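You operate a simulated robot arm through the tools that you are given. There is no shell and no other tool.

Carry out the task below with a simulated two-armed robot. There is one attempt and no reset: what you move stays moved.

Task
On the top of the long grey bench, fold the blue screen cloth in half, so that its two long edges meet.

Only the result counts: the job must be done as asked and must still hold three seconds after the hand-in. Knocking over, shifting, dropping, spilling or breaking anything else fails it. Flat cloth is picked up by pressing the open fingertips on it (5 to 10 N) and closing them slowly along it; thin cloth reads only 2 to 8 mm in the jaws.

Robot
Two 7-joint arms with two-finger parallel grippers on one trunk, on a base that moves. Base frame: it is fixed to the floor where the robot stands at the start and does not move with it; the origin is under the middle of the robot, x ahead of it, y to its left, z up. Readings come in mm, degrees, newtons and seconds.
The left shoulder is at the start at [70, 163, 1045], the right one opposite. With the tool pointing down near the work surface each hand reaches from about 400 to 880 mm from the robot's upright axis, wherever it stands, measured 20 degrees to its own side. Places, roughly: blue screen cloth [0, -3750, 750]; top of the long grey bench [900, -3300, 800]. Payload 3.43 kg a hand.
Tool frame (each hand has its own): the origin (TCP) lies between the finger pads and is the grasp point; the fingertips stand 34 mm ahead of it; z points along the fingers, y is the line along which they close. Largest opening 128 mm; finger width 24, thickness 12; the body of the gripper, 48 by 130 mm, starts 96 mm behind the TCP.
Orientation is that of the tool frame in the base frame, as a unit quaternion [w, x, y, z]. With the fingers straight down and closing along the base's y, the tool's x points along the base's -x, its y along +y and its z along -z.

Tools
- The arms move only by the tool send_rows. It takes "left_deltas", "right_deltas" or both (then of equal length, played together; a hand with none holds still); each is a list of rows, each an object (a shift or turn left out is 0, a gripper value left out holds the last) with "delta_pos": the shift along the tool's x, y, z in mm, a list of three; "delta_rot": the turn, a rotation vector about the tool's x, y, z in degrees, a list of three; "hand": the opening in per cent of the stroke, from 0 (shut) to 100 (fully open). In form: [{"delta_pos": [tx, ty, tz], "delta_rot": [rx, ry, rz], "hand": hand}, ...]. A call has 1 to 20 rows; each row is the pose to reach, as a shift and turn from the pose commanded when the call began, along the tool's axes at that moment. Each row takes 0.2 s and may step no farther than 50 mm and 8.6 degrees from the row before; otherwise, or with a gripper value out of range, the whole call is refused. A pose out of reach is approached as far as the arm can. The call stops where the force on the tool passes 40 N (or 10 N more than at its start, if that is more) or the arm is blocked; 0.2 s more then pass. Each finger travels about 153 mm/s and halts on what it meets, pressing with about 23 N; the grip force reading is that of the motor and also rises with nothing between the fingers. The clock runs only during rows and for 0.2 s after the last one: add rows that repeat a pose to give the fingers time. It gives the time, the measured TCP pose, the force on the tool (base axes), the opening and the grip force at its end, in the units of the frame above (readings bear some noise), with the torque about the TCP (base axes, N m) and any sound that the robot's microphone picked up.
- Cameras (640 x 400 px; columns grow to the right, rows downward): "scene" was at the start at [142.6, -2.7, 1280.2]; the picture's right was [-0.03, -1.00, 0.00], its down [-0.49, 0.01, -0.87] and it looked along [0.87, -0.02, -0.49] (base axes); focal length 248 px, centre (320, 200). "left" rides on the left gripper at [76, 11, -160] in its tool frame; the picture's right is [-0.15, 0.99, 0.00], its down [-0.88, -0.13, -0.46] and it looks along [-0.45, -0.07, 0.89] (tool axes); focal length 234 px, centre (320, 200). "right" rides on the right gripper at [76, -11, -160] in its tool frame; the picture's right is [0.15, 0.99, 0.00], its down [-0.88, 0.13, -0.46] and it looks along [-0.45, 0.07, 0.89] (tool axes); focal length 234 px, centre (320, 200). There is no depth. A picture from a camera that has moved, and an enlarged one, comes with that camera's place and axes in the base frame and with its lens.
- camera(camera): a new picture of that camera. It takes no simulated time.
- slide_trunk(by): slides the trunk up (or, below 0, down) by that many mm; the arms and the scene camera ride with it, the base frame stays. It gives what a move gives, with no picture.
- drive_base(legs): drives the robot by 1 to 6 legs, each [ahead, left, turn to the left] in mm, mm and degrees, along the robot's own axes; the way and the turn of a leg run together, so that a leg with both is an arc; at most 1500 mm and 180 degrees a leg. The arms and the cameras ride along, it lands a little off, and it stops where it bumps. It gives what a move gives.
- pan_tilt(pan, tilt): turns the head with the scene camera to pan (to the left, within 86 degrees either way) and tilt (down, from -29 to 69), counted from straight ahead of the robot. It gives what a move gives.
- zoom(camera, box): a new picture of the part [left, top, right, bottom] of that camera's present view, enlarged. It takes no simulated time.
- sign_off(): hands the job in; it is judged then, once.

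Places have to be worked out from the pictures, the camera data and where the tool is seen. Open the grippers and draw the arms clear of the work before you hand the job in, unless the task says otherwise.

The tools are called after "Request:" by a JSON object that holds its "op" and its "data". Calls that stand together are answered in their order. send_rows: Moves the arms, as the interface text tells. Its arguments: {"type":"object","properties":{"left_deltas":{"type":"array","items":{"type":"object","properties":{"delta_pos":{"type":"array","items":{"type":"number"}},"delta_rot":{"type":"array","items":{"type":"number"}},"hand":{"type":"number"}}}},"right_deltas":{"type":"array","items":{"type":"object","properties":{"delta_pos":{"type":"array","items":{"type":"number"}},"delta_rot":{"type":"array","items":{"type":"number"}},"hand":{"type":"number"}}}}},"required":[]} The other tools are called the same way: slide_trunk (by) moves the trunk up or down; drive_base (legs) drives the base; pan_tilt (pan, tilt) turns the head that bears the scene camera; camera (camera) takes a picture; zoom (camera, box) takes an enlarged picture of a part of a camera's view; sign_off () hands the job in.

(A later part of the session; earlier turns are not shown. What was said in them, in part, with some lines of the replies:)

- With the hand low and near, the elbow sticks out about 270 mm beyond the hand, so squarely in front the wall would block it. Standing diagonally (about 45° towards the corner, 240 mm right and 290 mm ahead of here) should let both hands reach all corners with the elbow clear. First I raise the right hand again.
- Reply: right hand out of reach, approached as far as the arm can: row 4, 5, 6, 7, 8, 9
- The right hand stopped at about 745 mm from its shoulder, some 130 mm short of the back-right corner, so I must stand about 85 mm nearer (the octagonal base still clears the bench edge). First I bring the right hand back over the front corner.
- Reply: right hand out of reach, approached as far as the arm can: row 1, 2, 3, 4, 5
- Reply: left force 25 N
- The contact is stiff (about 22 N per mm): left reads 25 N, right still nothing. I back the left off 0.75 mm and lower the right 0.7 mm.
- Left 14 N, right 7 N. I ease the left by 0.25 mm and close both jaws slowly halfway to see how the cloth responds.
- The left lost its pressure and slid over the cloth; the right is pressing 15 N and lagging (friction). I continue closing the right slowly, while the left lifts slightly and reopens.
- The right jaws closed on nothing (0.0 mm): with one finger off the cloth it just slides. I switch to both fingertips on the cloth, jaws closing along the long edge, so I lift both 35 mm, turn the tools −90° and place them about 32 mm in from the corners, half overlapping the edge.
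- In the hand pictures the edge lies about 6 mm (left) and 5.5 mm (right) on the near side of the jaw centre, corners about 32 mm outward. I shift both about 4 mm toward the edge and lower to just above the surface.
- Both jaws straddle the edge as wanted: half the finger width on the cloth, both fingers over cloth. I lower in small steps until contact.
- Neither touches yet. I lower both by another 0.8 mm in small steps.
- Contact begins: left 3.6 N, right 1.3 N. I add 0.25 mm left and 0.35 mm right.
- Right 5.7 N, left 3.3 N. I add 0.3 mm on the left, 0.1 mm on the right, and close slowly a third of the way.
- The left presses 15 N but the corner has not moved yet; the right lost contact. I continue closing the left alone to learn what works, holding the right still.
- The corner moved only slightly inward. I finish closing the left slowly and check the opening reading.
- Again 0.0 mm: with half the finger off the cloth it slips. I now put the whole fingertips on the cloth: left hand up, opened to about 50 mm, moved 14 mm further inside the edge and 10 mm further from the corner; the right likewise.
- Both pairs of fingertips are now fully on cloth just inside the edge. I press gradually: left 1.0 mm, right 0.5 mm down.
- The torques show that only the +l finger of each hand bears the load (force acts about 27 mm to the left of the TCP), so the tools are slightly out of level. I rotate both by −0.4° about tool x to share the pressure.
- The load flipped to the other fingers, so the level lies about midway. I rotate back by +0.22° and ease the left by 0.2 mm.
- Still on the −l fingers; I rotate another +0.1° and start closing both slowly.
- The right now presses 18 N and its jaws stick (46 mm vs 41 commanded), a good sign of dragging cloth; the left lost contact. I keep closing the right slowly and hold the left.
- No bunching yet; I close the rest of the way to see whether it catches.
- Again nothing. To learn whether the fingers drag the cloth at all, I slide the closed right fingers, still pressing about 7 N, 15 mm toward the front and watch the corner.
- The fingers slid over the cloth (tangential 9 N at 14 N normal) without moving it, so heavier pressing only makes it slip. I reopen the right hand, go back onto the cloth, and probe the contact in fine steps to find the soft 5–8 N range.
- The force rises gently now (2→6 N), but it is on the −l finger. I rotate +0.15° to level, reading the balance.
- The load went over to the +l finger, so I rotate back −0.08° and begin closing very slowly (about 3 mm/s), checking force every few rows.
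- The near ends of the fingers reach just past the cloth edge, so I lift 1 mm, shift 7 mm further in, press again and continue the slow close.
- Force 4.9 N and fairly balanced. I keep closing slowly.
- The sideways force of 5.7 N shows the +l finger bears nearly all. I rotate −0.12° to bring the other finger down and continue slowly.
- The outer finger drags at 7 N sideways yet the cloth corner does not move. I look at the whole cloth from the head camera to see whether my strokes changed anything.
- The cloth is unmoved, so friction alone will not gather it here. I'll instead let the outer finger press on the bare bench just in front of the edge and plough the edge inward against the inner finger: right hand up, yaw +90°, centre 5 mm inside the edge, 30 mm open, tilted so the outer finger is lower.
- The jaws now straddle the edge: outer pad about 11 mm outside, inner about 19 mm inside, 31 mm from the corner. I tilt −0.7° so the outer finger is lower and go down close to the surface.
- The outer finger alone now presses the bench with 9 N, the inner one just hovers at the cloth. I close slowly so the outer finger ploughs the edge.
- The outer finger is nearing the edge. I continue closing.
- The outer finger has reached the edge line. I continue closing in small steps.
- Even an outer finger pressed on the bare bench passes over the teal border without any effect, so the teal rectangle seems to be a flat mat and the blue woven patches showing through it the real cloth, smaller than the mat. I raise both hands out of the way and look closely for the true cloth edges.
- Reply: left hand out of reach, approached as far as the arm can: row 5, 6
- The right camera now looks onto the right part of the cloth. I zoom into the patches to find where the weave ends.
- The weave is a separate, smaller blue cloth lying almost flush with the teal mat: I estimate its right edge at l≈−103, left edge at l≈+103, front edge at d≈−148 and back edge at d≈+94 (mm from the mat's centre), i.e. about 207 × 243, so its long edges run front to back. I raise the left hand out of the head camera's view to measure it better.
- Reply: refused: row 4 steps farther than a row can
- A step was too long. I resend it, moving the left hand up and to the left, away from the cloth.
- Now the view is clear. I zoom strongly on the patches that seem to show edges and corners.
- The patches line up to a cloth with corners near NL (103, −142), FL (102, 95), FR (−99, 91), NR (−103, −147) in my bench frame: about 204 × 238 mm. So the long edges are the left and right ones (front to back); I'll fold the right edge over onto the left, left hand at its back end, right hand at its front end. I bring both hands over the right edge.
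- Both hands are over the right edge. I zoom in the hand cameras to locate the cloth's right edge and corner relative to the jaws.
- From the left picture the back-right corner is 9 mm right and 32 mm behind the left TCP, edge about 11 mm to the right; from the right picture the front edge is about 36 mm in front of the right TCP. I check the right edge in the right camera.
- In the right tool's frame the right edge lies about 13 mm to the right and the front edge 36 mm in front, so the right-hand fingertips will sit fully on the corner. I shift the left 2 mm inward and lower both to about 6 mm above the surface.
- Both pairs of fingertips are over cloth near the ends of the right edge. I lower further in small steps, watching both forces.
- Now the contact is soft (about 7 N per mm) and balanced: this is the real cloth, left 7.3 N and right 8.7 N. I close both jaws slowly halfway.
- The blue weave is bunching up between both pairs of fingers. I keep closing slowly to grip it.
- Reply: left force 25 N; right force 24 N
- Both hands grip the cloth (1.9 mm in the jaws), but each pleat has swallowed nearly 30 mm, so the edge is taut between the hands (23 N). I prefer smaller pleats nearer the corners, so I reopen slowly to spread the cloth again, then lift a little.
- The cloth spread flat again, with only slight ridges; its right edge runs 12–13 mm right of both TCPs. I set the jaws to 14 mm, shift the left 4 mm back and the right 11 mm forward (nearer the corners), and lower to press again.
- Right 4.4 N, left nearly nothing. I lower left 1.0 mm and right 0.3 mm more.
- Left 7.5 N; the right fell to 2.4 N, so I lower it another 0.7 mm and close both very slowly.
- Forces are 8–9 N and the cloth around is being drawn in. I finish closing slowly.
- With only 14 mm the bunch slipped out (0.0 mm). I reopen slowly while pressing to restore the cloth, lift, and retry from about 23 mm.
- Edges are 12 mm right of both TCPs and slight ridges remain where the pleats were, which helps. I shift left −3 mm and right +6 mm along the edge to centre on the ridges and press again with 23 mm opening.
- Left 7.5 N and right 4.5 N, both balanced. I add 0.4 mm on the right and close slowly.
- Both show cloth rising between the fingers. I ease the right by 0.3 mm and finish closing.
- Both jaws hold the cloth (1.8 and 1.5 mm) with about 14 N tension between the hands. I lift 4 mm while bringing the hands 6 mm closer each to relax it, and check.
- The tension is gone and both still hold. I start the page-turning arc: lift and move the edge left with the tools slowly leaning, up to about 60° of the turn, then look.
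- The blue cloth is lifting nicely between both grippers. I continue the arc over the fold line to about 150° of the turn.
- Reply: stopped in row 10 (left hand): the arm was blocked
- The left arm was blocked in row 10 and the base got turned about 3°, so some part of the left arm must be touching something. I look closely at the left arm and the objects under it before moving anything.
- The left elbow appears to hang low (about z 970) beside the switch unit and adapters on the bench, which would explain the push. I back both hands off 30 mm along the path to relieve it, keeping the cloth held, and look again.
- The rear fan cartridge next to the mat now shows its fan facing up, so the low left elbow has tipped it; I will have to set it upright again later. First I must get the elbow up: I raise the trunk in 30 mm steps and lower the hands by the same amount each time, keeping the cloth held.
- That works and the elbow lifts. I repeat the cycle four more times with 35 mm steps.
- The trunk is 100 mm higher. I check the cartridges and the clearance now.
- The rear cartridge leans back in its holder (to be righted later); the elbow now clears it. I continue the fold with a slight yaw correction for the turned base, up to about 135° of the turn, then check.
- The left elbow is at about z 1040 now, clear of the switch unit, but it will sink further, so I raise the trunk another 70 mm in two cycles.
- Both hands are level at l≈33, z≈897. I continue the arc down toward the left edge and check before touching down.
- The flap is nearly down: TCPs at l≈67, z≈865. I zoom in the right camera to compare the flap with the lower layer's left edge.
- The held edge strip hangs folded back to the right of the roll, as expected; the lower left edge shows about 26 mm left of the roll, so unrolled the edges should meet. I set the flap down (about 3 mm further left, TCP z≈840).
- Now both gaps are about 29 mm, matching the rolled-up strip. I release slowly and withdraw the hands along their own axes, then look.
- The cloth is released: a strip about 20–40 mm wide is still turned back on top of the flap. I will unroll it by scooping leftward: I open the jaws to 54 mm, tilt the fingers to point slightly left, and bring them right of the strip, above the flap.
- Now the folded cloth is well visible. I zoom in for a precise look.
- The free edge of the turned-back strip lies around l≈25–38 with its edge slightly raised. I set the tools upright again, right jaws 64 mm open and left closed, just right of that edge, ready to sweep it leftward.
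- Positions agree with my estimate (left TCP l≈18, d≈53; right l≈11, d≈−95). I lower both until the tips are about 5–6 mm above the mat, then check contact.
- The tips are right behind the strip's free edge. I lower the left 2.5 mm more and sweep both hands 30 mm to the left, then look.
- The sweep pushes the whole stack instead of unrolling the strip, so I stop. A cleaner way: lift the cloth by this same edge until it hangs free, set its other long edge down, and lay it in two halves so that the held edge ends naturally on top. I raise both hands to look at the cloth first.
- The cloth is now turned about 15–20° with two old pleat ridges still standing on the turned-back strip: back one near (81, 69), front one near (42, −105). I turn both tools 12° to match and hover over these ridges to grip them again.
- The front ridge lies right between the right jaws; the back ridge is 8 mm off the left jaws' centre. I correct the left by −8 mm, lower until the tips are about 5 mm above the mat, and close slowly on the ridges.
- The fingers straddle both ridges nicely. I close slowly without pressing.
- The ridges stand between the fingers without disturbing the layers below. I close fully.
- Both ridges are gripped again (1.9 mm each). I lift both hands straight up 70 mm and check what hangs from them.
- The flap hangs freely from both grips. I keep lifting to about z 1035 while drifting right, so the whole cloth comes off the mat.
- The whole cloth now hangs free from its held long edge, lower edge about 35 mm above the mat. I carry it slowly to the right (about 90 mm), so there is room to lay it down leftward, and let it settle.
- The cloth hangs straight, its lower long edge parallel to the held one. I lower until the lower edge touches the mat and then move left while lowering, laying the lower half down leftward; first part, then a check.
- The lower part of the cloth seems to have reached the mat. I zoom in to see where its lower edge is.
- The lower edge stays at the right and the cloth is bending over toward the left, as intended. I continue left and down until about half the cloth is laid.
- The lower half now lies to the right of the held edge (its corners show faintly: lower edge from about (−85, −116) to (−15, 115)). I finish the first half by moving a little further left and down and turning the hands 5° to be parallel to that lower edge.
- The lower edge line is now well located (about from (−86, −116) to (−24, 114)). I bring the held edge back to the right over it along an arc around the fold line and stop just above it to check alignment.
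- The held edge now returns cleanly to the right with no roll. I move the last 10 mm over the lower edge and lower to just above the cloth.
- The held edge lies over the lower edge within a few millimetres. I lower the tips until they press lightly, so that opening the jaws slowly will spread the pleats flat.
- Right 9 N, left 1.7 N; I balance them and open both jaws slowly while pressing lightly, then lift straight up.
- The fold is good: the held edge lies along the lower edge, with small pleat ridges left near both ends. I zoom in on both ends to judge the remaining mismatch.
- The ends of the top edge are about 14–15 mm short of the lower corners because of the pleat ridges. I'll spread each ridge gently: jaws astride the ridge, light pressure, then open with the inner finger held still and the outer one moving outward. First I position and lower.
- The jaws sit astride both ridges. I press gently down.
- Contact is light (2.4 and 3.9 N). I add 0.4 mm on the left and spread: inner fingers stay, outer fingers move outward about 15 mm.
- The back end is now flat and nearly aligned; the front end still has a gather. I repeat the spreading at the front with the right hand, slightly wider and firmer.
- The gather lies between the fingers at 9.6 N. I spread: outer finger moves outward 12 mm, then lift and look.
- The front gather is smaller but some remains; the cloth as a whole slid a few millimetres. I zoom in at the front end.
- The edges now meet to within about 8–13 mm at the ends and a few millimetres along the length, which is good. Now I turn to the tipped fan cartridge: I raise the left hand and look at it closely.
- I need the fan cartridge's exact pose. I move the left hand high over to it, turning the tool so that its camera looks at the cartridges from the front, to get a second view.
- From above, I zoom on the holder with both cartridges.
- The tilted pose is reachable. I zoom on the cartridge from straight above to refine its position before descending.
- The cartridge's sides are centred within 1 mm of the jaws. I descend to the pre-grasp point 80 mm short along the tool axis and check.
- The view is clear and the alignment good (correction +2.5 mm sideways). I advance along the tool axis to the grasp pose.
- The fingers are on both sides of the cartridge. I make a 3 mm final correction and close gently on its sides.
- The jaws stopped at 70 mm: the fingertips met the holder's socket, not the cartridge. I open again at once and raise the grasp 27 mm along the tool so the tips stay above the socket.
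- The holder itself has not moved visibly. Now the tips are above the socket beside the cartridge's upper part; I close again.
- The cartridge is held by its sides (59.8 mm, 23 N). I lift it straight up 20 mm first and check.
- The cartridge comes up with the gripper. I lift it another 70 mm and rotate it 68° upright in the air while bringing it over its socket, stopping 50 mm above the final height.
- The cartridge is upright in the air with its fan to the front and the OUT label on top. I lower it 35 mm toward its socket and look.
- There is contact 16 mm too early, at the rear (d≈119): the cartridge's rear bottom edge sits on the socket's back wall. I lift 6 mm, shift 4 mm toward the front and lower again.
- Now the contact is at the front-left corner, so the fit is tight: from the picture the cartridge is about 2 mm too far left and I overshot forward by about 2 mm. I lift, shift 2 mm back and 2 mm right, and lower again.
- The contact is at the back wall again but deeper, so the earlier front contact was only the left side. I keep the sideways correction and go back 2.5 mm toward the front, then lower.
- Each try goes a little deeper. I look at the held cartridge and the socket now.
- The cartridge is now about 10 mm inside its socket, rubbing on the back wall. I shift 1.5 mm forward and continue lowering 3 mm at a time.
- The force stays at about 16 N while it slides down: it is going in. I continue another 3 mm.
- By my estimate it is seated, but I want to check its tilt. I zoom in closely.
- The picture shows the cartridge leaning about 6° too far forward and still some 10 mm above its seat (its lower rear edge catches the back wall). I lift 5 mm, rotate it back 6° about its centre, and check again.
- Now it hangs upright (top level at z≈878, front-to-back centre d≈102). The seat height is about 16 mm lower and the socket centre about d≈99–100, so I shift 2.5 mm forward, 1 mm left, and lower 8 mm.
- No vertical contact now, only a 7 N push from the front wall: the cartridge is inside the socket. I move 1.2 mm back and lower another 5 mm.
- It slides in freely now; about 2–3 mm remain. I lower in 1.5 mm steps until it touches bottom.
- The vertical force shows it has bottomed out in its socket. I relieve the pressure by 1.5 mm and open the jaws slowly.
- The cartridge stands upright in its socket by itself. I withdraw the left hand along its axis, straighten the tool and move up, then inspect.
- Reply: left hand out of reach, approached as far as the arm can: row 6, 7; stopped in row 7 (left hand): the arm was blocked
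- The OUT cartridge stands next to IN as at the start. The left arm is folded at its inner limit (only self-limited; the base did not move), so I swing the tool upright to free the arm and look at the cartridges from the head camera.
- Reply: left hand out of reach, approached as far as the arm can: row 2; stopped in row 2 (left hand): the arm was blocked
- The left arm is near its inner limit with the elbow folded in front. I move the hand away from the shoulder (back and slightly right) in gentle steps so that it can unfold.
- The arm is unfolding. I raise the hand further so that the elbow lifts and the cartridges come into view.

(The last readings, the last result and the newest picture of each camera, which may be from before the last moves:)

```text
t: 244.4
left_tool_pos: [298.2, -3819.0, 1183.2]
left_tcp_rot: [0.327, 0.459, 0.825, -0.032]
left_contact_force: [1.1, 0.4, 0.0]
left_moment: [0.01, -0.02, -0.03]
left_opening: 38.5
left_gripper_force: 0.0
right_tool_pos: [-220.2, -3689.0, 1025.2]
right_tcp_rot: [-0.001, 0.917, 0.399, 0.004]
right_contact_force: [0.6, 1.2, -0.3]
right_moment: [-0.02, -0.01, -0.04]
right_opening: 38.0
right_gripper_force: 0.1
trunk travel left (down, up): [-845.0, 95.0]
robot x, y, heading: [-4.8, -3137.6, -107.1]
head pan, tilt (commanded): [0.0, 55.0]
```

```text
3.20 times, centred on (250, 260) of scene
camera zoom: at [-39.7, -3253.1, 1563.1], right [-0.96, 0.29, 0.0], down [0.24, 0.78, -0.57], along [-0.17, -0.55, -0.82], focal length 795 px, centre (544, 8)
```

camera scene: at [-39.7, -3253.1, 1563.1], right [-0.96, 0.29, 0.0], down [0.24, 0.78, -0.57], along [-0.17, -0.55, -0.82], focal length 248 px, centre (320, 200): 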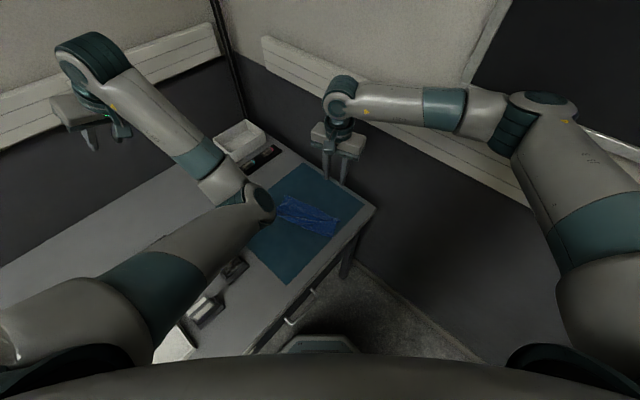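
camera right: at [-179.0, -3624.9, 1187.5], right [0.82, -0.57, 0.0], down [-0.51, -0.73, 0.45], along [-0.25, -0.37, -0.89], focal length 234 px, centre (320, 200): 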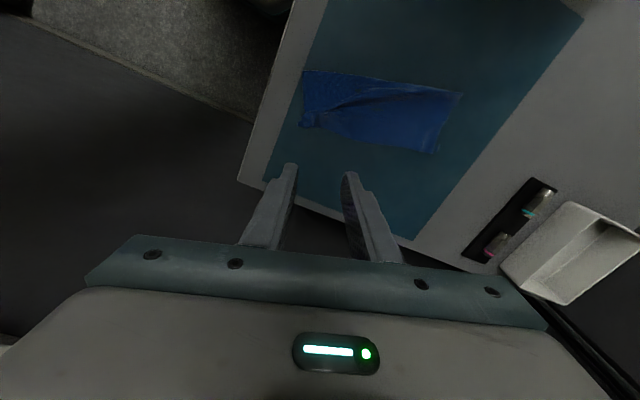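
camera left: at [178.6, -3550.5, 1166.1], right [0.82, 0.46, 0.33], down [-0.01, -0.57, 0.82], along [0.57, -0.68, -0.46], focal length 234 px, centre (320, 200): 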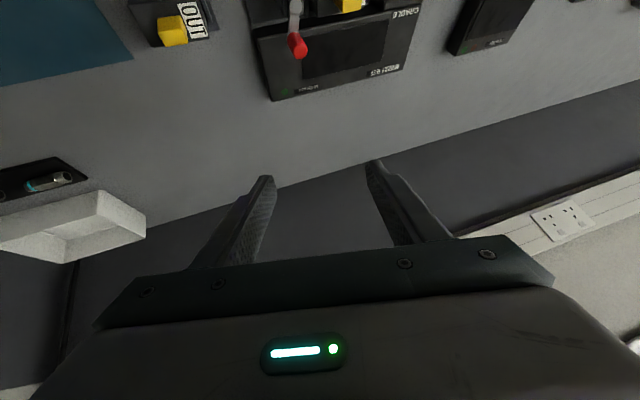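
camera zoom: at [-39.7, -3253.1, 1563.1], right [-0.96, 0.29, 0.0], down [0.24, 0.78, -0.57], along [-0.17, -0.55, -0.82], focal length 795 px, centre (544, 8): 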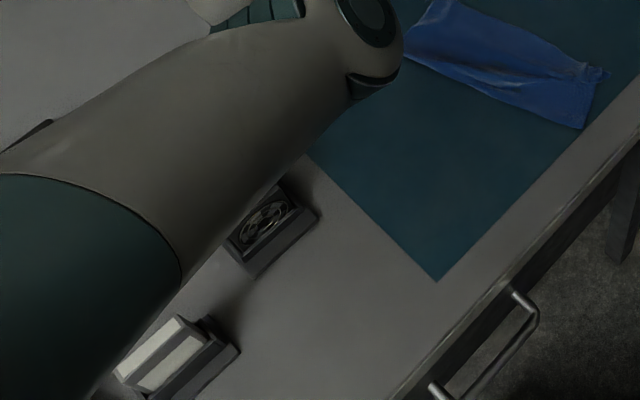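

The arm hides the cartridges from here. I raise the trunk another 80 mm so that everything clears, then back the robot off 350 mm along its heading and look at the result.

Request:
{"op": "slide_trunk", "data": {"by": 80}}

Request:
{"op": "drive_base", "data": {"legs": [[-180, 0, 0], [-180, 0, 0]]}}

Request:
{"op": "pan_tilt", "data": {"pan": 0, "tilt": 42}}

Request:
{"op": "camera", "data": {"camera": "scene"}}

```text
t: 245.6
left_tool_pos: [297.7, -3819.5, 1262.2]
left_tcp_rot: [0.327, 0.459, 0.825, -0.032]
left_contact_force: [-0.2, 0.2, -0.3]
left_moment: [0.02, -0.01, -0.03]
left_opening: 38.3
left_gripper_force: 0.0
right_tool_pos: [-220.5, -3688.8, 1106.1]
right_tcp_rot: [-0.001, 0.917, 0.4, 0.004]
right_contact_force: [0.3, 0.9, 0.1]
right_moment: [0.0, 0.0, -0.01]
right_opening: 38.1
right_gripper_force: 0.0
trunk travel left (down, up): [-925.0, 15.0]
robot x, y, heading: [-6.3, -3137.2, -107.1]
head pan, tilt (commanded): [0.0, 55.0]
```

```text
t: 248.2
left_tool_pos: [398.6, -3482.7, 1260.2]
left_tcp_rot: [0.326, 0.461, 0.824, -0.032]
left_contact_force: [0.5, -1.8, 0.1]
left_moment: [0.03, -0.03, 0.01]
left_opening: 38.6
left_gripper_force: 0.1
right_tool_pos: [-118.2, -3350.3, 1103.2]
right_tcp_rot: [-0.002, 0.917, 0.398, 0.005]
right_contact_force: [0.1, -0.8, -0.1]
right_moment: [0.02, 0.01, 0.02]
right_opening: 37.7
right_gripper_force: 0.0
trunk travel left (down, up): [-925.0, 15.0]
robot x, y, heading: [100.8, -2794.2, -107.0]
head pan, tilt (commanded): [0.0, 55.0]
```

```text
t: 248.9
left_tool_pos: [400.6, -3477.5, 1262.9]
left_tcp_rot: [0.327, 0.46, 0.825, -0.032]
left_contact_force: [0.0, 0.5, 0.5]
left_moment: [-0.01, 0.02, -0.02]
left_opening: 38.6
left_gripper_force: 0.0
right_tool_pos: [-118.9, -3346.3, 1106.1]
right_tcp_rot: [-0.001, 0.917, 0.398, 0.004]
right_contact_force: [0.6, 0.2, -0.2]
right_moment: [-0.01, 0.01, 0.02]
right_opening: 37.9
right_gripper_force: 0.2
trunk travel left (down, up): [-925.0, 15.0]
robot x, y, heading: [103.1, -2792.3, -107.2]
head pan, tilt (commanded): [0.0, 42.0]
```

```text
taken
camera scene: at [60.9, -2921.4, 1660.9], right [-0.96, 0.3, 0.0], down [0.2, 0.64, -0.74], along [-0.22, -0.71, -0.67], focal length 248 px, centre (320, 200)
```

scene: 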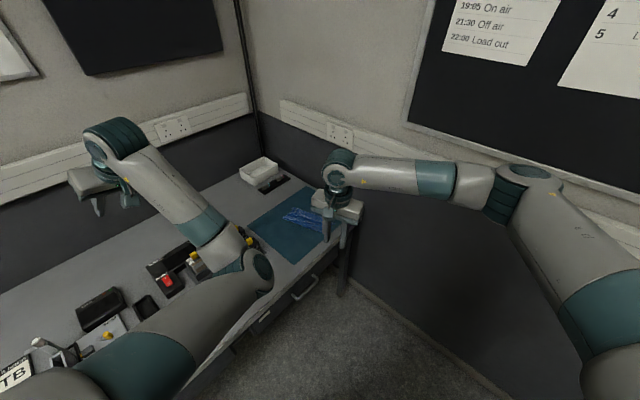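

I zoom in on the cloth and the cartridges from here.

Request:
{"op": "zoom", "data": {"camera": "scene", "box": [220, 190, 348, 270]}}

Request:
{"op": "zoom", "data": {"camera": "scene", "box": [100, 225, 260, 325]}}

```text
5.00 times, centred on (284, 230) of scene
camera zoom: at [60.9, -2921.4, 1660.9], right [-0.96, 0.3, 0.0], down [0.2, 0.64, -0.74], along [-0.22, -0.71, -0.67], focal length 1242 px, centre (500, 50)
```

zoom: 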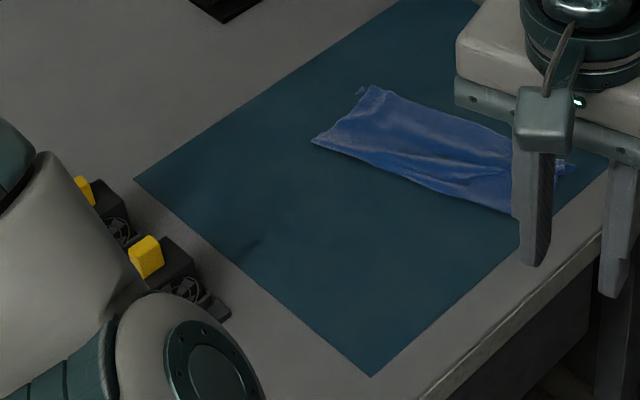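

```text
4.00 times, centred on (180, 275) of scene
camera zoom: at [60.9, -2921.4, 1660.9], right [-0.96, 0.3, 0.0], down [0.2, 0.64, -0.74], along [-0.22, -0.71, -0.67], focal length 993 px, centre (880, -100)
```

zoom: 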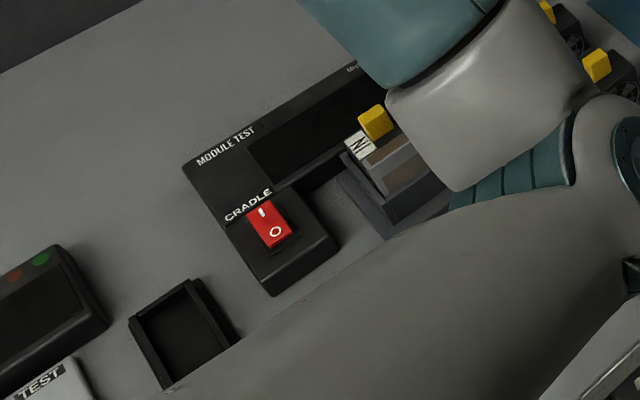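

Both cartridges stand upright again and the folded cloth lies on the mat. I move the right hand aside to get a full view of the cloth.

Request:
{"op": "send_rows", "data": {"right_deltas": [{"delta_pos": [-17, -36, 0], "hand": 60}, {"delta_pos": [-35, -72, 0], "hand": 80}, {"delta_pos": [-52, -108, 0], "hand": 100}, {"delta_pos": [-70, -144, 0], "hand": 100}, {"delta_pos": [-87, -180, 0], "hand": 100}], "left_deltas": [{"delta_pos": [0, 0, 0], "hand": 60}, {"delta_pos": [0, 0, 0], "hand": 80}, {"delta_pos": [0, 0, 0], "hand": 100}, {"delta_pos": [0, 0, 0], "hand": 100}, {"delta_pos": [0, 0, 0], "hand": 100}]}}

Request:
{"op": "camera", "data": {"camera": "scene"}}

Request:
{"op": "zoom", "data": {"camera": "scene", "box": [240, 190, 368, 270]}}

Request:
{"op": "zoom", "data": {"camera": "scene", "box": [275, 195, 339, 245]}}

```text
t: 250.1
left_tool_pos: [399.2, -3477.1, 1264.6]
left_tcp_rot: [0.328, 0.46, 0.824, -0.033]
left_contact_force: [-0.3, 0.8, 0.2]
left_moment: [-0.02, 0.0, 0.0]
left_opening: 128.0
left_gripper_force: 0.1
right_tool_pos: [-307.9, -3287.2, 1103.7]
right_tcp_rot: [0.0, 0.917, 0.399, 0.006]
right_contact_force: [-0.6, 1.0, 0.1]
right_moment: [0.02, -0.01, 0.04]
right_opening: 128.0
right_gripper_force: 0.0
trunk travel left (down, up): [-925.0, 15.0]
robot x, y, heading: [100.5, -2793.0, -107.1]
head pan, tilt (commanded): [0.0, 42.0]
```

```text
taken
camera scene: at [58.6, -2920.2, 1661.0], right [-0.96, 0.3, 0.0], down [0.2, 0.64, -0.74], along [-0.22, -0.71, -0.67], focal length 248 px, centre (320, 200)
```

scene: 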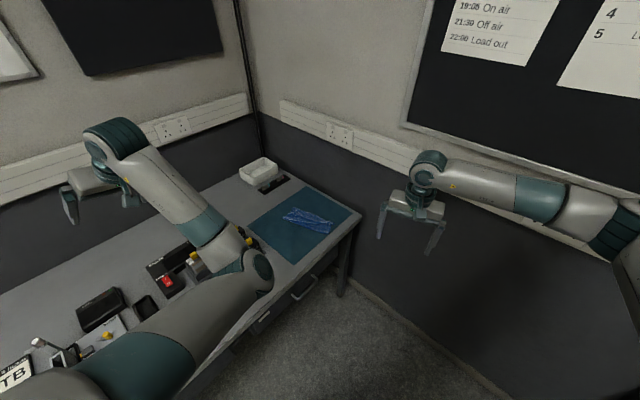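

```text
5.00 times, centred on (304, 230) of scene
camera zoom: at [58.6, -2920.2, 1661.0], right [-0.96, 0.3, 0.0], down [0.2, 0.64, -0.74], along [-0.22, -0.71, -0.67], focal length 1242 px, centre (400, 50)
```

zoom: 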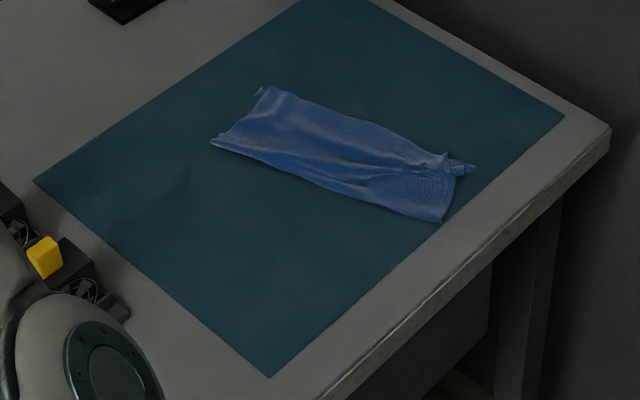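

```text
8.00 times, centred on (307, 220) of scene
camera zoom: at [58.6, -2920.2, 1661.0], right [-0.96, 0.3, 0.0], down [0.2, 0.64, -0.74], along [-0.22, -0.71, -0.67], focal length 1987 px, centre (424, 40)
```

zoom: 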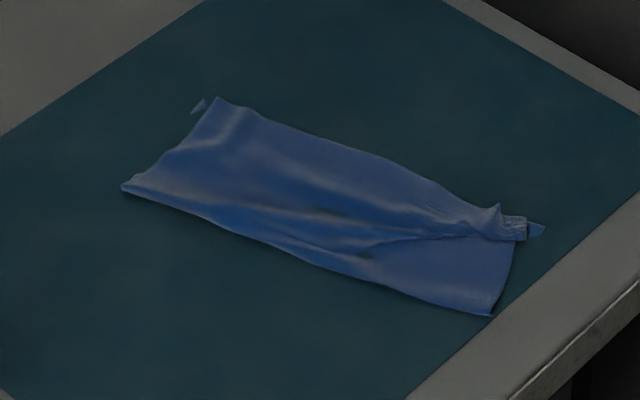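

The fold is fine. But triangulating older pictures, the red lever knob on the MODULE TEST unit has moved from about (368, 108) to (397, 133): the elbow must have pushed it too. I drive 200 mm ahead again, with the hands high, to look at it closely.

Request:
{"op": "drive_base", "data": {"legs": [[200, 0, 0]]}}

Request:
{"op": "camera", "data": {"camera": "left"}}

Request:
{"op": "pan_tilt", "data": {"pan": 25, "tilt": 50}}

Request:
{"op": "camera", "data": {"camera": "scene"}}

```text
t: 251.7
left_tool_pos: [344.1, -3667.0, 1263.4]
left_tcp_rot: [0.327, 0.458, 0.826, -0.033]
left_contact_force: [0.1, 0.3, -0.5]
left_moment: [-0.05, 0.02, -0.03]
left_opening: 128.1
left_gripper_force: 0.0
right_tool_pos: [-362.8, -3478.9, 1106.1]
right_tcp_rot: [-0.001, 0.917, 0.4, 0.004]
right_contact_force: [0.3, 1.0, -0.2]
right_moment: [0.01, -0.01, 0.0]
right_opening: 128.0
right_gripper_force: 0.1
trunk travel left (down, up): [-925.0, 15.0]
robot x, y, heading: [38.3, -2986.0, -106.9]
head pan, tilt (commanded): [0.0, 42.0]
```

```text
taken
camera left: at [243.7, -3548.0, 1348.2], right [0.82, 0.47, 0.33], down [-0.01, -0.56, 0.83], along [0.57, -0.69, -0.46], focal length 234 px, centre (320, 200)
```

left: 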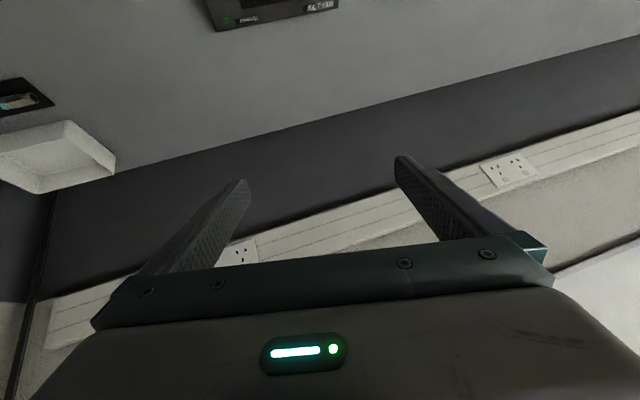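

```text
t: 252.6
left_tool_pos: [344.0, -3670.8, 1262.6]
left_tcp_rot: [0.327, 0.458, 0.826, -0.031]
left_contact_force: [-0.3, -0.5, 0.2]
left_moment: [0.04, 0.01, -0.01]
left_opening: 128.0
left_gripper_force: 0.1
right_tool_pos: [-364.0, -3481.7, 1103.4]
right_tcp_rot: [0.0, 0.917, 0.4, 0.004]
right_contact_force: [0.2, -0.4, 0.5]
right_moment: [0.02, -0.02, 0.02]
right_opening: 127.9
right_gripper_force: 0.1
trunk travel left (down, up): [-925.0, 15.0]
robot x, y, heading: [40.1, -2987.3, -107.2]
head pan, tilt (commanded): [25.0, 50.0]
```

```text
taken
camera scene: at [36.6, -3112.1, 1649.6], right [-0.99, -0.14, 0.0], down [-0.11, 0.76, -0.64], along [0.09, -0.64, -0.77], focal length 248 px, centre (320, 200)
```

scene: 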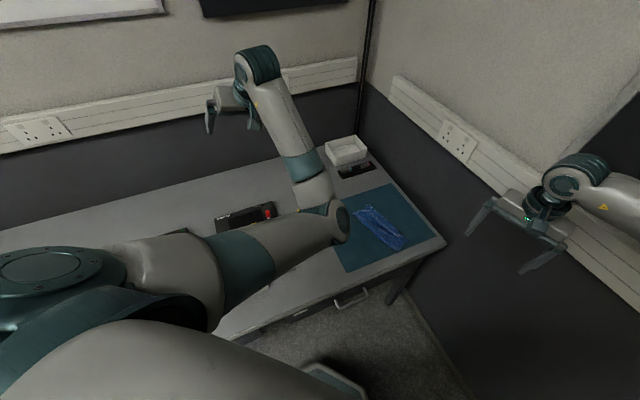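

The arm hides the unit from the head. I set the left tool upright so that its camera looks straight down at the lever.

Request:
{"op": "send_rows", "data": {"left_deltas": [{"delta_pos": [0, 0, 0], "delta_rot": [3.2, 7, 0.4], "hand": 100}, {"delta_pos": [0, 0, 0], "delta_rot": [6.4, 13.9, 0.7], "hand": 100}, {"delta_pos": [0, 0, 0], "delta_rot": [9.6, 20.9, 1.1], "hand": 60}, {"delta_pos": [0, 0, 0], "delta_rot": [12.8, 27.8, 1.4], "hand": 30}, {"delta_pos": [0, 0, 0], "delta_rot": [16, 34.8, 1.8], "hand": 30}, {"delta_pos": [0, 0, 0], "delta_rot": [16, 34.8, 1.8], "hand": 30}]}}

Request:
{"op": "camera", "data": {"camera": "left"}}

Request:
{"op": "zoom", "data": {"camera": "left", "box": [220, 20, 420, 180]}}

```text
t: 254.0
left_tool_pos: [343.0, -3670.2, 1263.4]
left_tcp_rot: [0.0, 0.5, 0.866, -0.002]
left_contact_force: [-0.4, 0.3, 0.5]
left_moment: [-0.02, -0.01, -0.03]
left_opening: 38.8
left_gripper_force: 0.0
right_tool_pos: [-364.8, -3480.7, 1103.6]
right_tcp_rot: [-0.001, 0.917, 0.4, 0.004]
right_contact_force: [-0.5, -0.2, -0.2]
right_moment: [0.01, 0.0, 0.02]
right_opening: 127.9
right_gripper_force: 0.1
trunk travel left (down, up): [-925.0, 15.0]
robot x, y, heading: [38.9, -2986.2, -106.9]
head pan, tilt (commanded): [25.0, 50.0]
```

```text
taken
camera left: at [315.0, -3597.9, 1421.7], right [0.93, 0.37, 0.0], down [0.33, -0.83, 0.46], along [0.17, -0.43, -0.89], focal length 234 px, centre (320, 200)
```

left: 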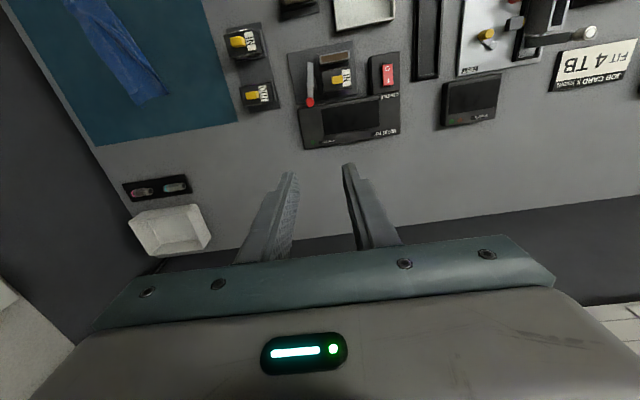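

```text
2.50 times, centred on (320, 100) of left
camera zoom: at [315.0, -3597.9, 1421.7], right [0.93, 0.37, 0.0], down [0.33, -0.83, 0.46], along [0.17, -0.43, -0.89], focal length 585 px, centre (320, 450)
```

zoom: 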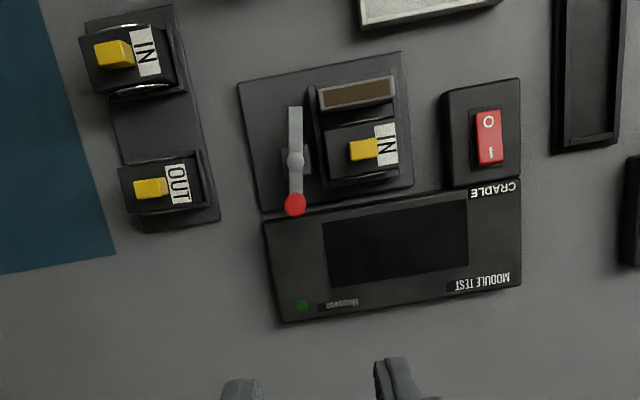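

From above the picture is clear: both fan cartridges are in place, and the lever's pivot is at about (398, 95) with the red knob now at (394, 130); before the bump it pointed right, with the knob at (369, 109). I bring the left hand, turned 40°, above the knob to cage it and swing it back.

Request:
{"op": "send_rows", "data": {"left_deltas": [{"delta_pos": [5, -2, 30], "delta_rot": [0, 0, 7.9], "hand": 27}, {"delta_pos": [10, -4, 60], "delta_rot": [0, 0, 15.9], "hand": 27}, {"delta_pos": [15, -6, 90], "delta_rot": [0, 0, 23.8], "hand": 27}, {"delta_pos": [20, -8, 120], "delta_rot": [0, 0, 31.8], "hand": 27}, {"delta_pos": [25, -10, 150], "delta_rot": [0, 0, 39.7], "hand": 27}, {"delta_pos": [30, -12, 180], "delta_rot": [0, 0, 39.7], "hand": 27}, {"delta_pos": [35, -14, 210], "delta_rot": [0, 0, 39.7], "hand": 27}, {"delta_pos": [38, -15, 240], "delta_rot": [0, 0, 39.7], "hand": 27}, {"delta_pos": [38, -15, 263], "delta_rot": [0, 0, 39.7], "hand": 27}]}}

Request:
{"op": "camera", "data": {"camera": "left"}}

Request:
{"op": "zoom", "data": {"camera": "left", "box": [240, 80, 400, 220]}}

Request:
{"op": "camera", "data": {"camera": "scene"}}

```text
t: 256.0
left_tool_pos: [312.1, -3646.0, 1000.9]
left_tcp_rot: [0.001, 0.765, 0.644, -0.001]
left_contact_force: [0.5, 0.0, -0.5]
left_moment: [-0.01, -0.03, -0.02]
left_opening: 34.7
left_gripper_force: 0.1
right_tool_pos: [-364.9, -3480.7, 1105.0]
right_tcp_rot: [-0.002, 0.917, 0.4, 0.004]
right_contact_force: [0.3, -0.2, 0.3]
right_moment: [0.0, 0.02, -0.01]
right_opening: 128.0
right_gripper_force: 0.1
trunk travel left (down, up): [-925.0, 15.0]
robot x, y, heading: [39.9, -2985.8, -107.2]
head pan, tilt (commanded): [25.0, 50.0]
```

```text
taken
camera left: at [335.0, -3572.1, 1159.1], right [0.95, -0.31, 0.0], down [-0.28, -0.84, 0.46], along [-0.14, -0.44, -0.89], focal length 234 px, centre (320, 200)
```

left: 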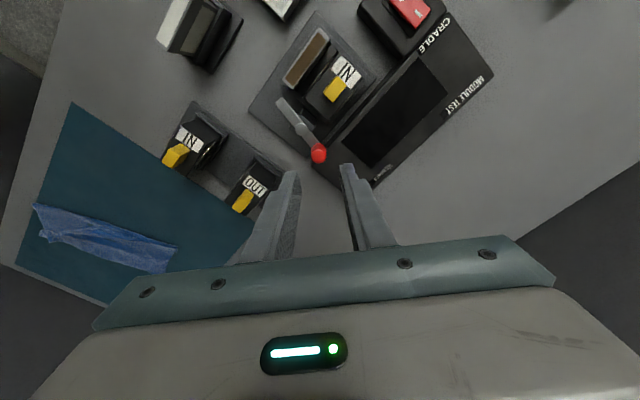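

```text
2.86 times, centred on (320, 150) of left
camera zoom: at [335.0, -3572.1, 1159.1], right [0.95, -0.31, 0.0], down [-0.28, -0.84, 0.46], along [-0.14, -0.44, -0.89], focal length 669 px, centre (320, 343)
```

zoom: 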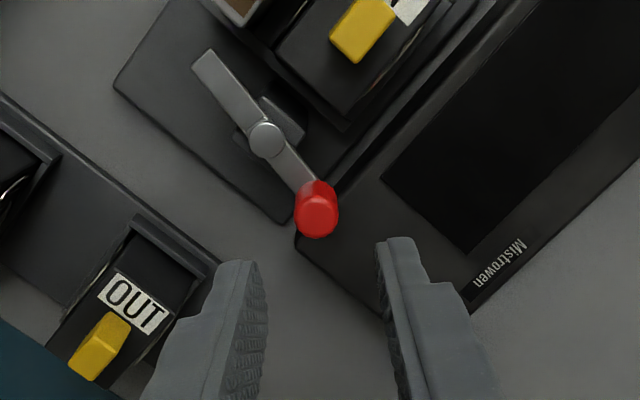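

```text
taken
camera scene: at [37.4, -3111.1, 1649.7], right [-0.99, -0.14, 0.0], down [-0.11, 0.76, -0.64], along [0.09, -0.64, -0.77], focal length 248 px, centre (320, 200)
```

scene: 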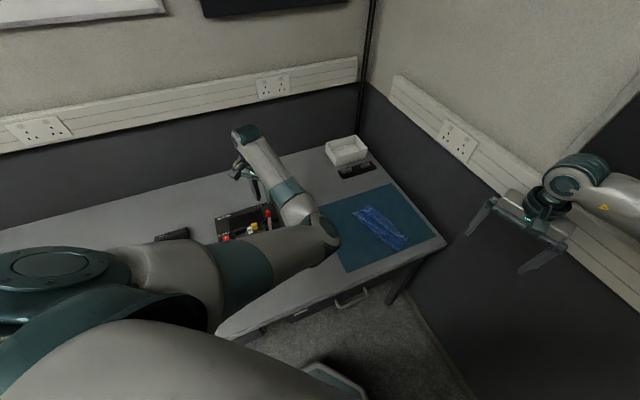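

The lever is a small bar turning on a vertical pivot, and the knob stands right under my jaws. I lower so the opened fingers (34 mm) cage the knob with the tips just above the bar.

Request:
{"op": "send_rows", "data": {"left_deltas": [{"delta_pos": [1, -2, 25], "hand": 27}, {"delta_pos": [1, -2, 50], "hand": 27}, {"delta_pos": [1, -2, 70], "hand": 27}, {"delta_pos": [1, -2, 82], "hand": 27}, {"delta_pos": [1, -2, 90], "hand": 27}, {"delta_pos": [1, -2, 90], "hand": 27}]}}

Request:
{"op": "zoom", "data": {"camera": "left", "box": [220, 60, 420, 220]}}

```text
t: 257.4
left_tool_pos: [310.2, -3645.0, 909.9]
left_tcp_rot: [0.002, 0.765, 0.645, -0.002]
left_contact_force: [-0.3, -1.0, 0.4]
left_moment: [-0.04, -0.01, 0.02]
left_opening: 34.5
left_gripper_force: 0.0
right_tool_pos: [-364.0, -3481.7, 1104.2]
right_tcp_rot: [-0.001, 0.917, 0.399, 0.005]
right_contact_force: [0.9, 0.0, 0.0]
right_moment: [-0.03, 0.0, 0.03]
right_opening: 128.2
right_gripper_force: 0.1
trunk travel left (down, up): [-925.0, 15.0]
robot x, y, heading: [40.8, -2985.3, -107.0]
head pan, tilt (commanded): [25.0, 50.0]
```

```text
2.50 times, centred on (320, 140) of left
camera zoom: at [334.0, -3570.8, 1068.2], right [0.95, -0.31, 0.0], down [-0.28, -0.84, 0.46], along [-0.14, -0.44, -0.89], focal length 585 px, centre (320, 350)
```

zoom: 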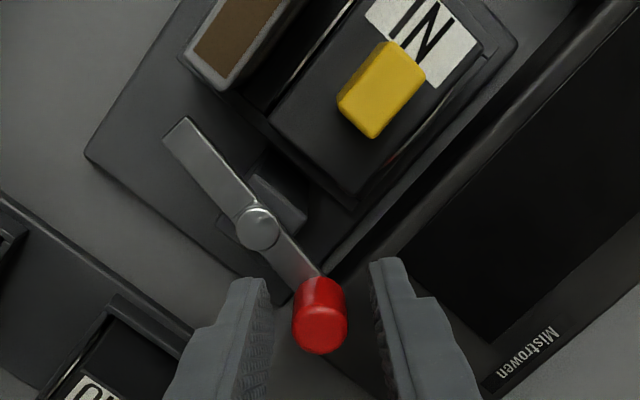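

The knob stands between the fingers. I push it slowly along the chord toward its old place (first 30 mm of hand travel) and check force and picture.

Request:
{"op": "send_rows", "data": {"left_deltas": [{"delta_pos": [0, -3, 0], "hand": 27}, {"delta_pos": [0, -6, 0], "hand": 27}, {"delta_pos": [0, -9, 0], "hand": 27}, {"delta_pos": [0, -12, 0], "hand": 27}, {"delta_pos": [0, -15, 0], "hand": 27}, {"delta_pos": [0, -18, 0], "hand": 27}, {"delta_pos": [0, -21, 0], "hand": 27}, {"delta_pos": [0, -24, 0], "hand": 27}, {"delta_pos": [0, -27, 0], "hand": 27}, {"delta_pos": [0, -30, 0], "hand": 27}]}}

Request:
{"op": "zoom", "data": {"camera": "left", "box": [220, 60, 420, 220]}}

```text
t: 259.6
left_tool_pos: [279.6, -3639.5, 910.6]
left_tcp_rot: [0.002, 0.765, 0.644, -0.001]
left_contact_force: [-0.8, -0.1, -0.3]
left_moment: [0.01, 0.01, 0.02]
left_opening: 35.6
left_gripper_force: 0.2
right_tool_pos: [-364.2, -3482.0, 1104.9]
right_tcp_rot: [-0.001, 0.917, 0.399, 0.005]
right_contact_force: [-0.7, -0.1, 0.2]
right_moment: [0.02, 0.02, 0.02]
right_opening: 127.9
right_gripper_force: 0.2
trunk travel left (down, up): [-925.0, 15.0]
robot x, y, heading: [39.0, -2984.9, -107.0]
head pan, tilt (commanded): [25.0, 50.0]
```

```text
2.50 times, centred on (320, 140) of left
camera zoom: at [303.8, -3565.5, 1069.5], right [0.95, -0.31, 0.0], down [-0.28, -0.84, 0.46], along [-0.14, -0.44, -0.89], focal length 585 px, centre (320, 350)
```

zoom: 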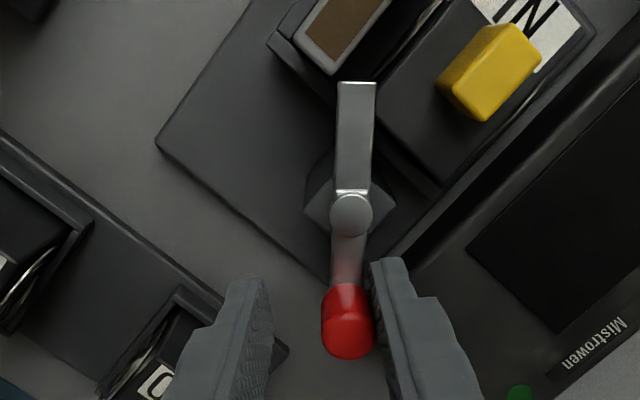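

It moves freely; the knob is now at about (372.5, 118), angle 140° about the pivot versus about 155° originally. I push about 9 mm further and check.

Request:
{"op": "send_rows", "data": {"left_deltas": [{"delta_pos": [0, -3, 0], "hand": 27}, {"delta_pos": [0, -6, 0], "hand": 27}, {"delta_pos": [1, -9, 0], "hand": 27}, {"delta_pos": [1, -9, 0], "hand": 27}]}}

Request:
{"op": "zoom", "data": {"camera": "left", "box": [220, 60, 420, 220]}}

```text
t: 260.6
left_tool_pos: [270.3, -3636.5, 910.1]
left_tcp_rot: [0.001, 0.764, 0.645, -0.001]
left_contact_force: [0.6, -2.4, -0.1]
left_moment: [-0.08, -0.02, -0.03]
left_opening: 35.3
left_gripper_force: 0.7
right_tool_pos: [-365.2, -3482.7, 1104.0]
right_tcp_rot: [-0.001, 0.916, 0.4, 0.005]
right_contact_force: [0.7, -0.3, -0.1]
right_moment: [-0.04, -0.01, -0.01]
right_opening: 128.1
right_gripper_force: 0.0
trunk travel left (down, up): [-925.0, 15.0]
robot x, y, heading: [35.2, -2987.3, -107.2]
head pan, tilt (commanded): [25.0, 50.0]
```

```text
2.50 times, centred on (320, 140) of left
camera zoom: at [295.3, -3562.7, 1069.1], right [0.95, -0.31, 0.0], down [-0.28, -0.84, 0.46], along [-0.14, -0.44, -0.89], focal length 585 px, centre (320, 350)
```

zoom: 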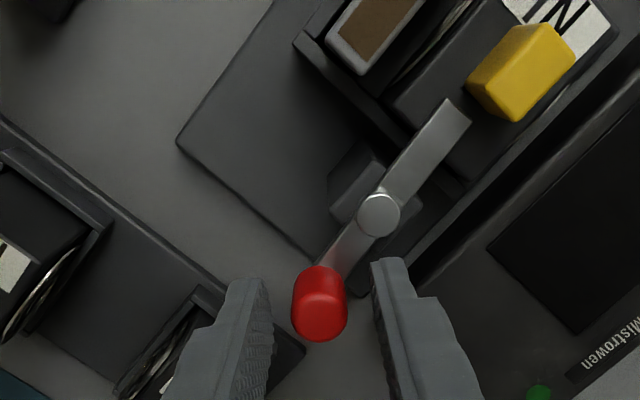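

The finger's corner caught the bar, so the lever overshot to about 176°; recomputing the old pictures with the knob's true height, the original angle was about 151°. I push it back with the other finger: 17 mm the other way.

Request:
{"op": "send_rows", "data": {"left_deltas": [{"delta_pos": [-2, 3, 0], "hand": 27}, {"delta_pos": [-4, 6, 0], "hand": 27}, {"delta_pos": [-4, 9, 0], "hand": 27}, {"delta_pos": [-4, 12, 0], "hand": 27}, {"delta_pos": [-4, 15, 0], "hand": 27}, {"delta_pos": [-4, 17, 0], "hand": 27}, {"delta_pos": [-4, 17, 0], "hand": 27}]}}

Request:
{"op": "zoom", "data": {"camera": "left", "box": [220, 60, 420, 220]}}

```text
t: 262.2
left_tool_pos: [287.8, -3642.9, 910.6]
left_tcp_rot: [0.0, 0.763, 0.646, -0.001]
left_contact_force: [-1.4, -0.3, 0.0]
left_moment: [0.0, 0.02, 0.04]
left_opening: 34.7
left_gripper_force: 0.5
right_tool_pos: [-363.9, -3482.1, 1103.2]
right_tcp_rot: [-0.001, 0.917, 0.4, 0.005]
right_contact_force: [0.1, 0.6, -0.3]
right_moment: [0.01, -0.02, 0.05]
right_opening: 128.0
right_gripper_force: 0.1
trunk travel left (down, up): [-925.0, 15.0]
robot x, y, heading: [39.2, -2984.0, -106.8]
head pan, tilt (commanded): [25.0, 50.0]
```

```text
2.50 times, centred on (320, 140) of left
camera zoom: at [311.1, -3569.9, 1069.1], right [0.95, -0.31, 0.0], down [-0.28, -0.84, 0.46], along [-0.14, -0.44, -0.89], focal length 585 px, centre (320, 350)
```

zoom: 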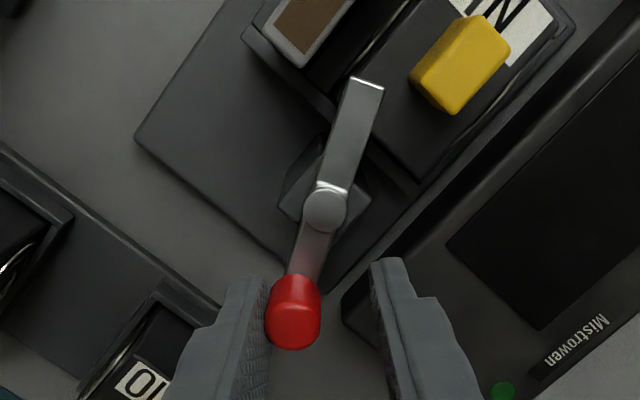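

The lever is at about 156° now. I nudge it 2.5 mm more and check.

Request:
{"op": "send_rows", "data": {"left_deltas": [{"delta_pos": [0, 1.3, 0], "hand": 27}, {"delta_pos": [0, 2.6, 0], "hand": 27}, {"delta_pos": [0, 2.6, 0], "hand": 27}]}}

Request:
{"op": "zoom", "data": {"camera": "left", "box": [220, 60, 420, 220]}}

```text
t: 263.0
left_tool_pos: [289.6, -3644.5, 910.5]
left_tcp_rot: [0.001, 0.764, 0.645, -0.002]
left_contact_force: [-2.0, -0.2, 0.8]
left_moment: [-0.01, 0.03, -0.01]
left_opening: 34.8
left_gripper_force: 0.1
right_tool_pos: [-365.2, -3482.2, 1105.1]
right_tcp_rot: [-0.001, 0.917, 0.399, 0.004]
right_contact_force: [0.4, -0.6, -0.8]
right_moment: [-0.04, -0.01, 0.02]
right_opening: 128.2
right_gripper_force: 0.0
trunk travel left (down, up): [-925.0, 15.0]
robot x, y, heading: [37.0, -2984.3, -106.9]
head pan, tilt (commanded): [25.0, 50.0]
```

```text
2.50 times, centred on (320, 140) of left
camera zoom: at [313.6, -3570.6, 1068.7], right [0.95, -0.31, 0.0], down [-0.28, -0.84, 0.46], along [-0.14, -0.44, -0.89], focal length 585 px, centre (320, 350)
```

zoom: 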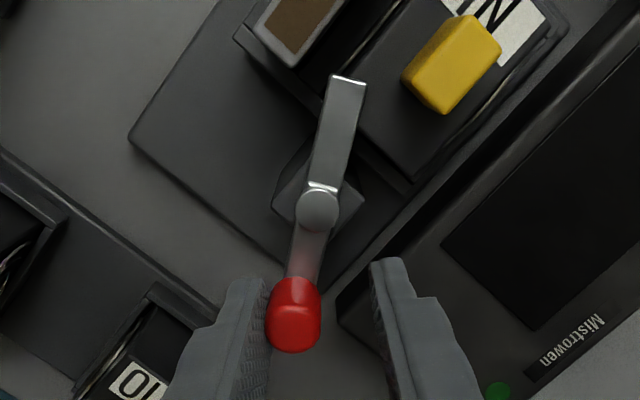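

The lever is at about 152°, its original angle as near as I can tell. I centre the jaws around the knob, rise clear, and look from above.

Request:
{"op": "send_rows", "data": {"left_deltas": [{"delta_pos": [0, -3, 0], "hand": 27}, {"delta_pos": [0, -5, 0], "hand": 27}, {"delta_pos": [0, -5, -15], "hand": 27}, {"delta_pos": [0, -5, -40], "hand": 27}, {"delta_pos": [0, -5, -80], "hand": 27}, {"delta_pos": [0, -5, -125], "hand": 40}, {"delta_pos": [0, -5, -170], "hand": 60}, {"delta_pos": [0, -5, -215], "hand": 80}, {"delta_pos": [0, -5, -260], "hand": 100}, {"delta_pos": [0, -5, -305], "hand": 100}, {"delta_pos": [0, -5, -345], "hand": 100}]}}

Request:
{"op": "camera", "data": {"camera": "left"}}

Request:
{"op": "zoom", "data": {"camera": "left", "box": [180, 20, 440, 200]}}

```text
t: 265.4
left_tool_pos: [283.9, -3640.2, 1254.8]
left_tcp_rot: [0.001, 0.764, 0.645, -0.002]
left_contact_force: [0.1, 0.5, -0.1]
left_moment: [0.01, 0.01, -0.02]
left_opening: 128.2
left_gripper_force: 0.1
right_tool_pos: [-364.6, -3480.9, 1104.6]
right_tcp_rot: [-0.001, 0.917, 0.4, 0.005]
right_contact_force: [0.1, 0.1, -0.2]
right_moment: [-0.05, -0.03, 0.0]
right_opening: 127.9
right_gripper_force: 0.1
trunk travel left (down, up): [-925.0, 15.0]
robot x, y, heading: [39.7, -2986.1, -106.9]
head pan, tilt (commanded): [25.0, 50.0]
```

```text
taken
camera left: at [308.4, -3567.3, 1412.8], right [0.95, -0.31, 0.0], down [-0.28, -0.84, 0.46], along [-0.14, -0.44, -0.89], focal length 234 px, centre (320, 200)
```

left: 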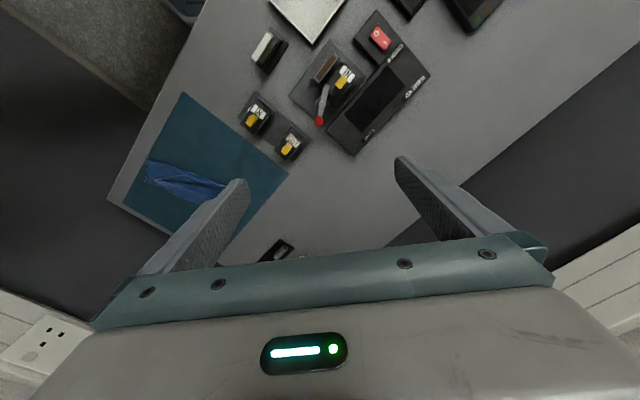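

```text
2.22 times, centred on (310, 110) of left
camera zoom: at [308.4, -3567.3, 1412.8], right [0.95, -0.31, 0.0], down [-0.28, -0.84, 0.46], along [-0.14, -0.44, -0.89], focal length 520 px, centre (342, 400)
```

zoom: 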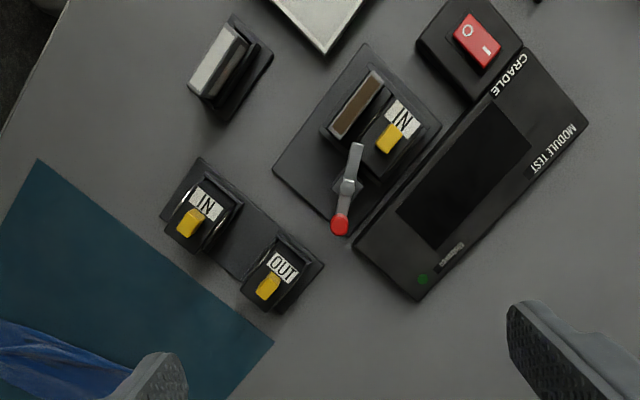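

Everything stands in order: both fan cartridges upright, the lever back, the cloth folded. I back the robot away so that both arms are clear, and take a last look at the cloth.

Request:
{"op": "drive_base", "data": {"legs": [[-200, 0, 0], [-200, 0, 0]]}}

Request:
{"op": "pan_tilt", "data": {"pan": -5, "tilt": 38}}

Request:
{"op": "camera", "data": {"camera": "scene"}}

Request:
{"op": "zoom", "data": {"camera": "scene", "box": [200, 170, 360, 270]}}

```text
t: 268.2
left_tool_pos: [398.5, -3266.6, 1252.6]
left_tcp_rot: [0.0, 0.766, 0.643, 0.001]
left_contact_force: [-0.4, 0.6, -0.4]
left_moment: [0.04, -0.03, -0.02]
left_opening: 127.9
left_gripper_force: 0.1
right_tool_pos: [-250.2, -3104.6, 1101.1]
right_tcp_rot: [-0.003, 0.917, 0.398, 0.005]
right_contact_force: [-0.8, -0.9, -0.5]
right_moment: [0.0, -0.01, 0.0]
right_opening: 128.0
right_gripper_force: 0.1
trunk travel left (down, up): [-925.0, 15.0]
robot x, y, heading: [155.7, -2608.0, -107.3]
head pan, tilt (commanded): [25.0, 50.0]
```

```text
t: 269.2
left_tool_pos: [399.0, -3262.3, 1254.7]
left_tcp_rot: [0.001, 0.765, 0.644, -0.001]
left_contact_force: [-0.5, -0.4, 0.0]
left_moment: [-0.03, -0.01, 0.01]
left_opening: 127.8
left_gripper_force: 0.0
right_tool_pos: [-248.5, -3100.3, 1106.0]
right_tcp_rot: [-0.002, 0.918, 0.397, 0.004]
right_contact_force: [-0.1, 0.3, -0.3]
right_moment: [-0.02, 0.01, 0.01]
right_opening: 128.1
right_gripper_force: 0.1
trunk travel left (down, up): [-925.0, 15.0]
robot x, y, heading: [156.8, -2605.0, -107.1]
head pan, tilt (commanded): [-5.0, 38.0]
```

```text
taken
camera scene: at [110.5, -2733.7, 1666.9], right [-0.93, 0.38, 0.0], down [0.23, 0.57, -0.79], along [-0.3, -0.73, -0.62], focal length 248 px, centre (320, 200)
```

scene: 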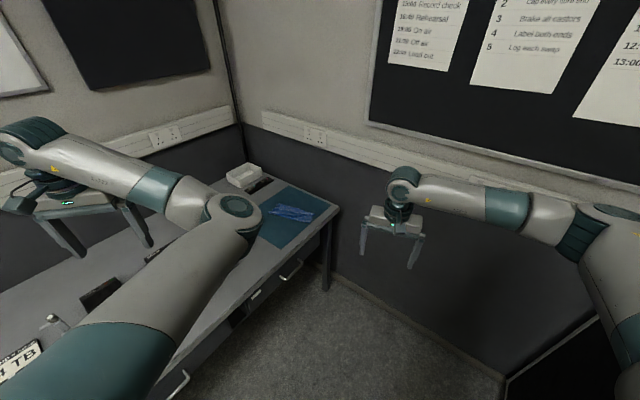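

```text
4.00 times, centred on (280, 220) of scene
camera zoom: at [110.5, -2733.7, 1666.9], right [-0.93, 0.38, 0.0], down [0.23, 0.57, -0.79], along [-0.3, -0.73, -0.62], focal length 993 px, centre (480, 120)
```

zoom: 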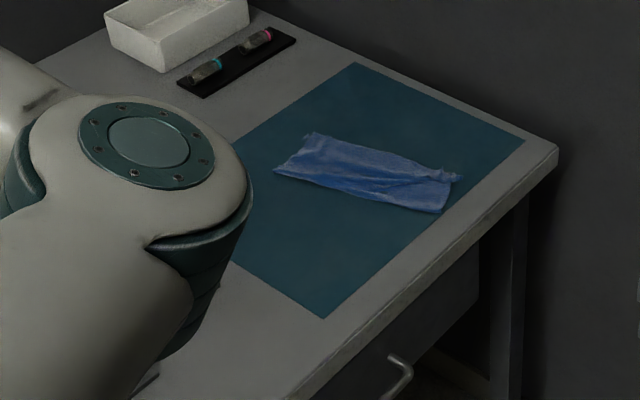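

The blue cloth lies folded in half on the bench top with its long edges together. The grippers are open, both arms are clear and everything around it stands in place, so I hand the job in.

Request:
{"op": "sign_off", "data": {}}

```text
The job is handed in.
```

I folded the blue screen cloth in half on the long grey bench and handed the job in. Along the way my left arm bumped two other objects, and I put both back.

**The fold:** The two long edges lie together. They differ by up to about 10 mm along their length. At the ends they are about 8 mm out at the back and 13 mm at the front, where a small gather remains. The cloth now lies turned on its mat compared with where it started.

**What got bumped:** During my first attempt at the fold, the left elbow came down too low. It tipped the "OUT" fan cartridge backward in its socket and swung the red-knobbed lever on the MODULE TEST unit.
- **Cartridge:** it is upright in its socket again, level with the "IN" one. While regripping it, the jaws briefly squeezed its holder, but I saw no shift.
- **Lever:** I turned it back to about 152°. I worked out its original angle from earlier pictures, so it could be off by several degrees.

Because of those two bumps, the "shifting anything else" rule could still count against the result, even with both objects put back.

The grippers are open and the arms are clear of the bench.
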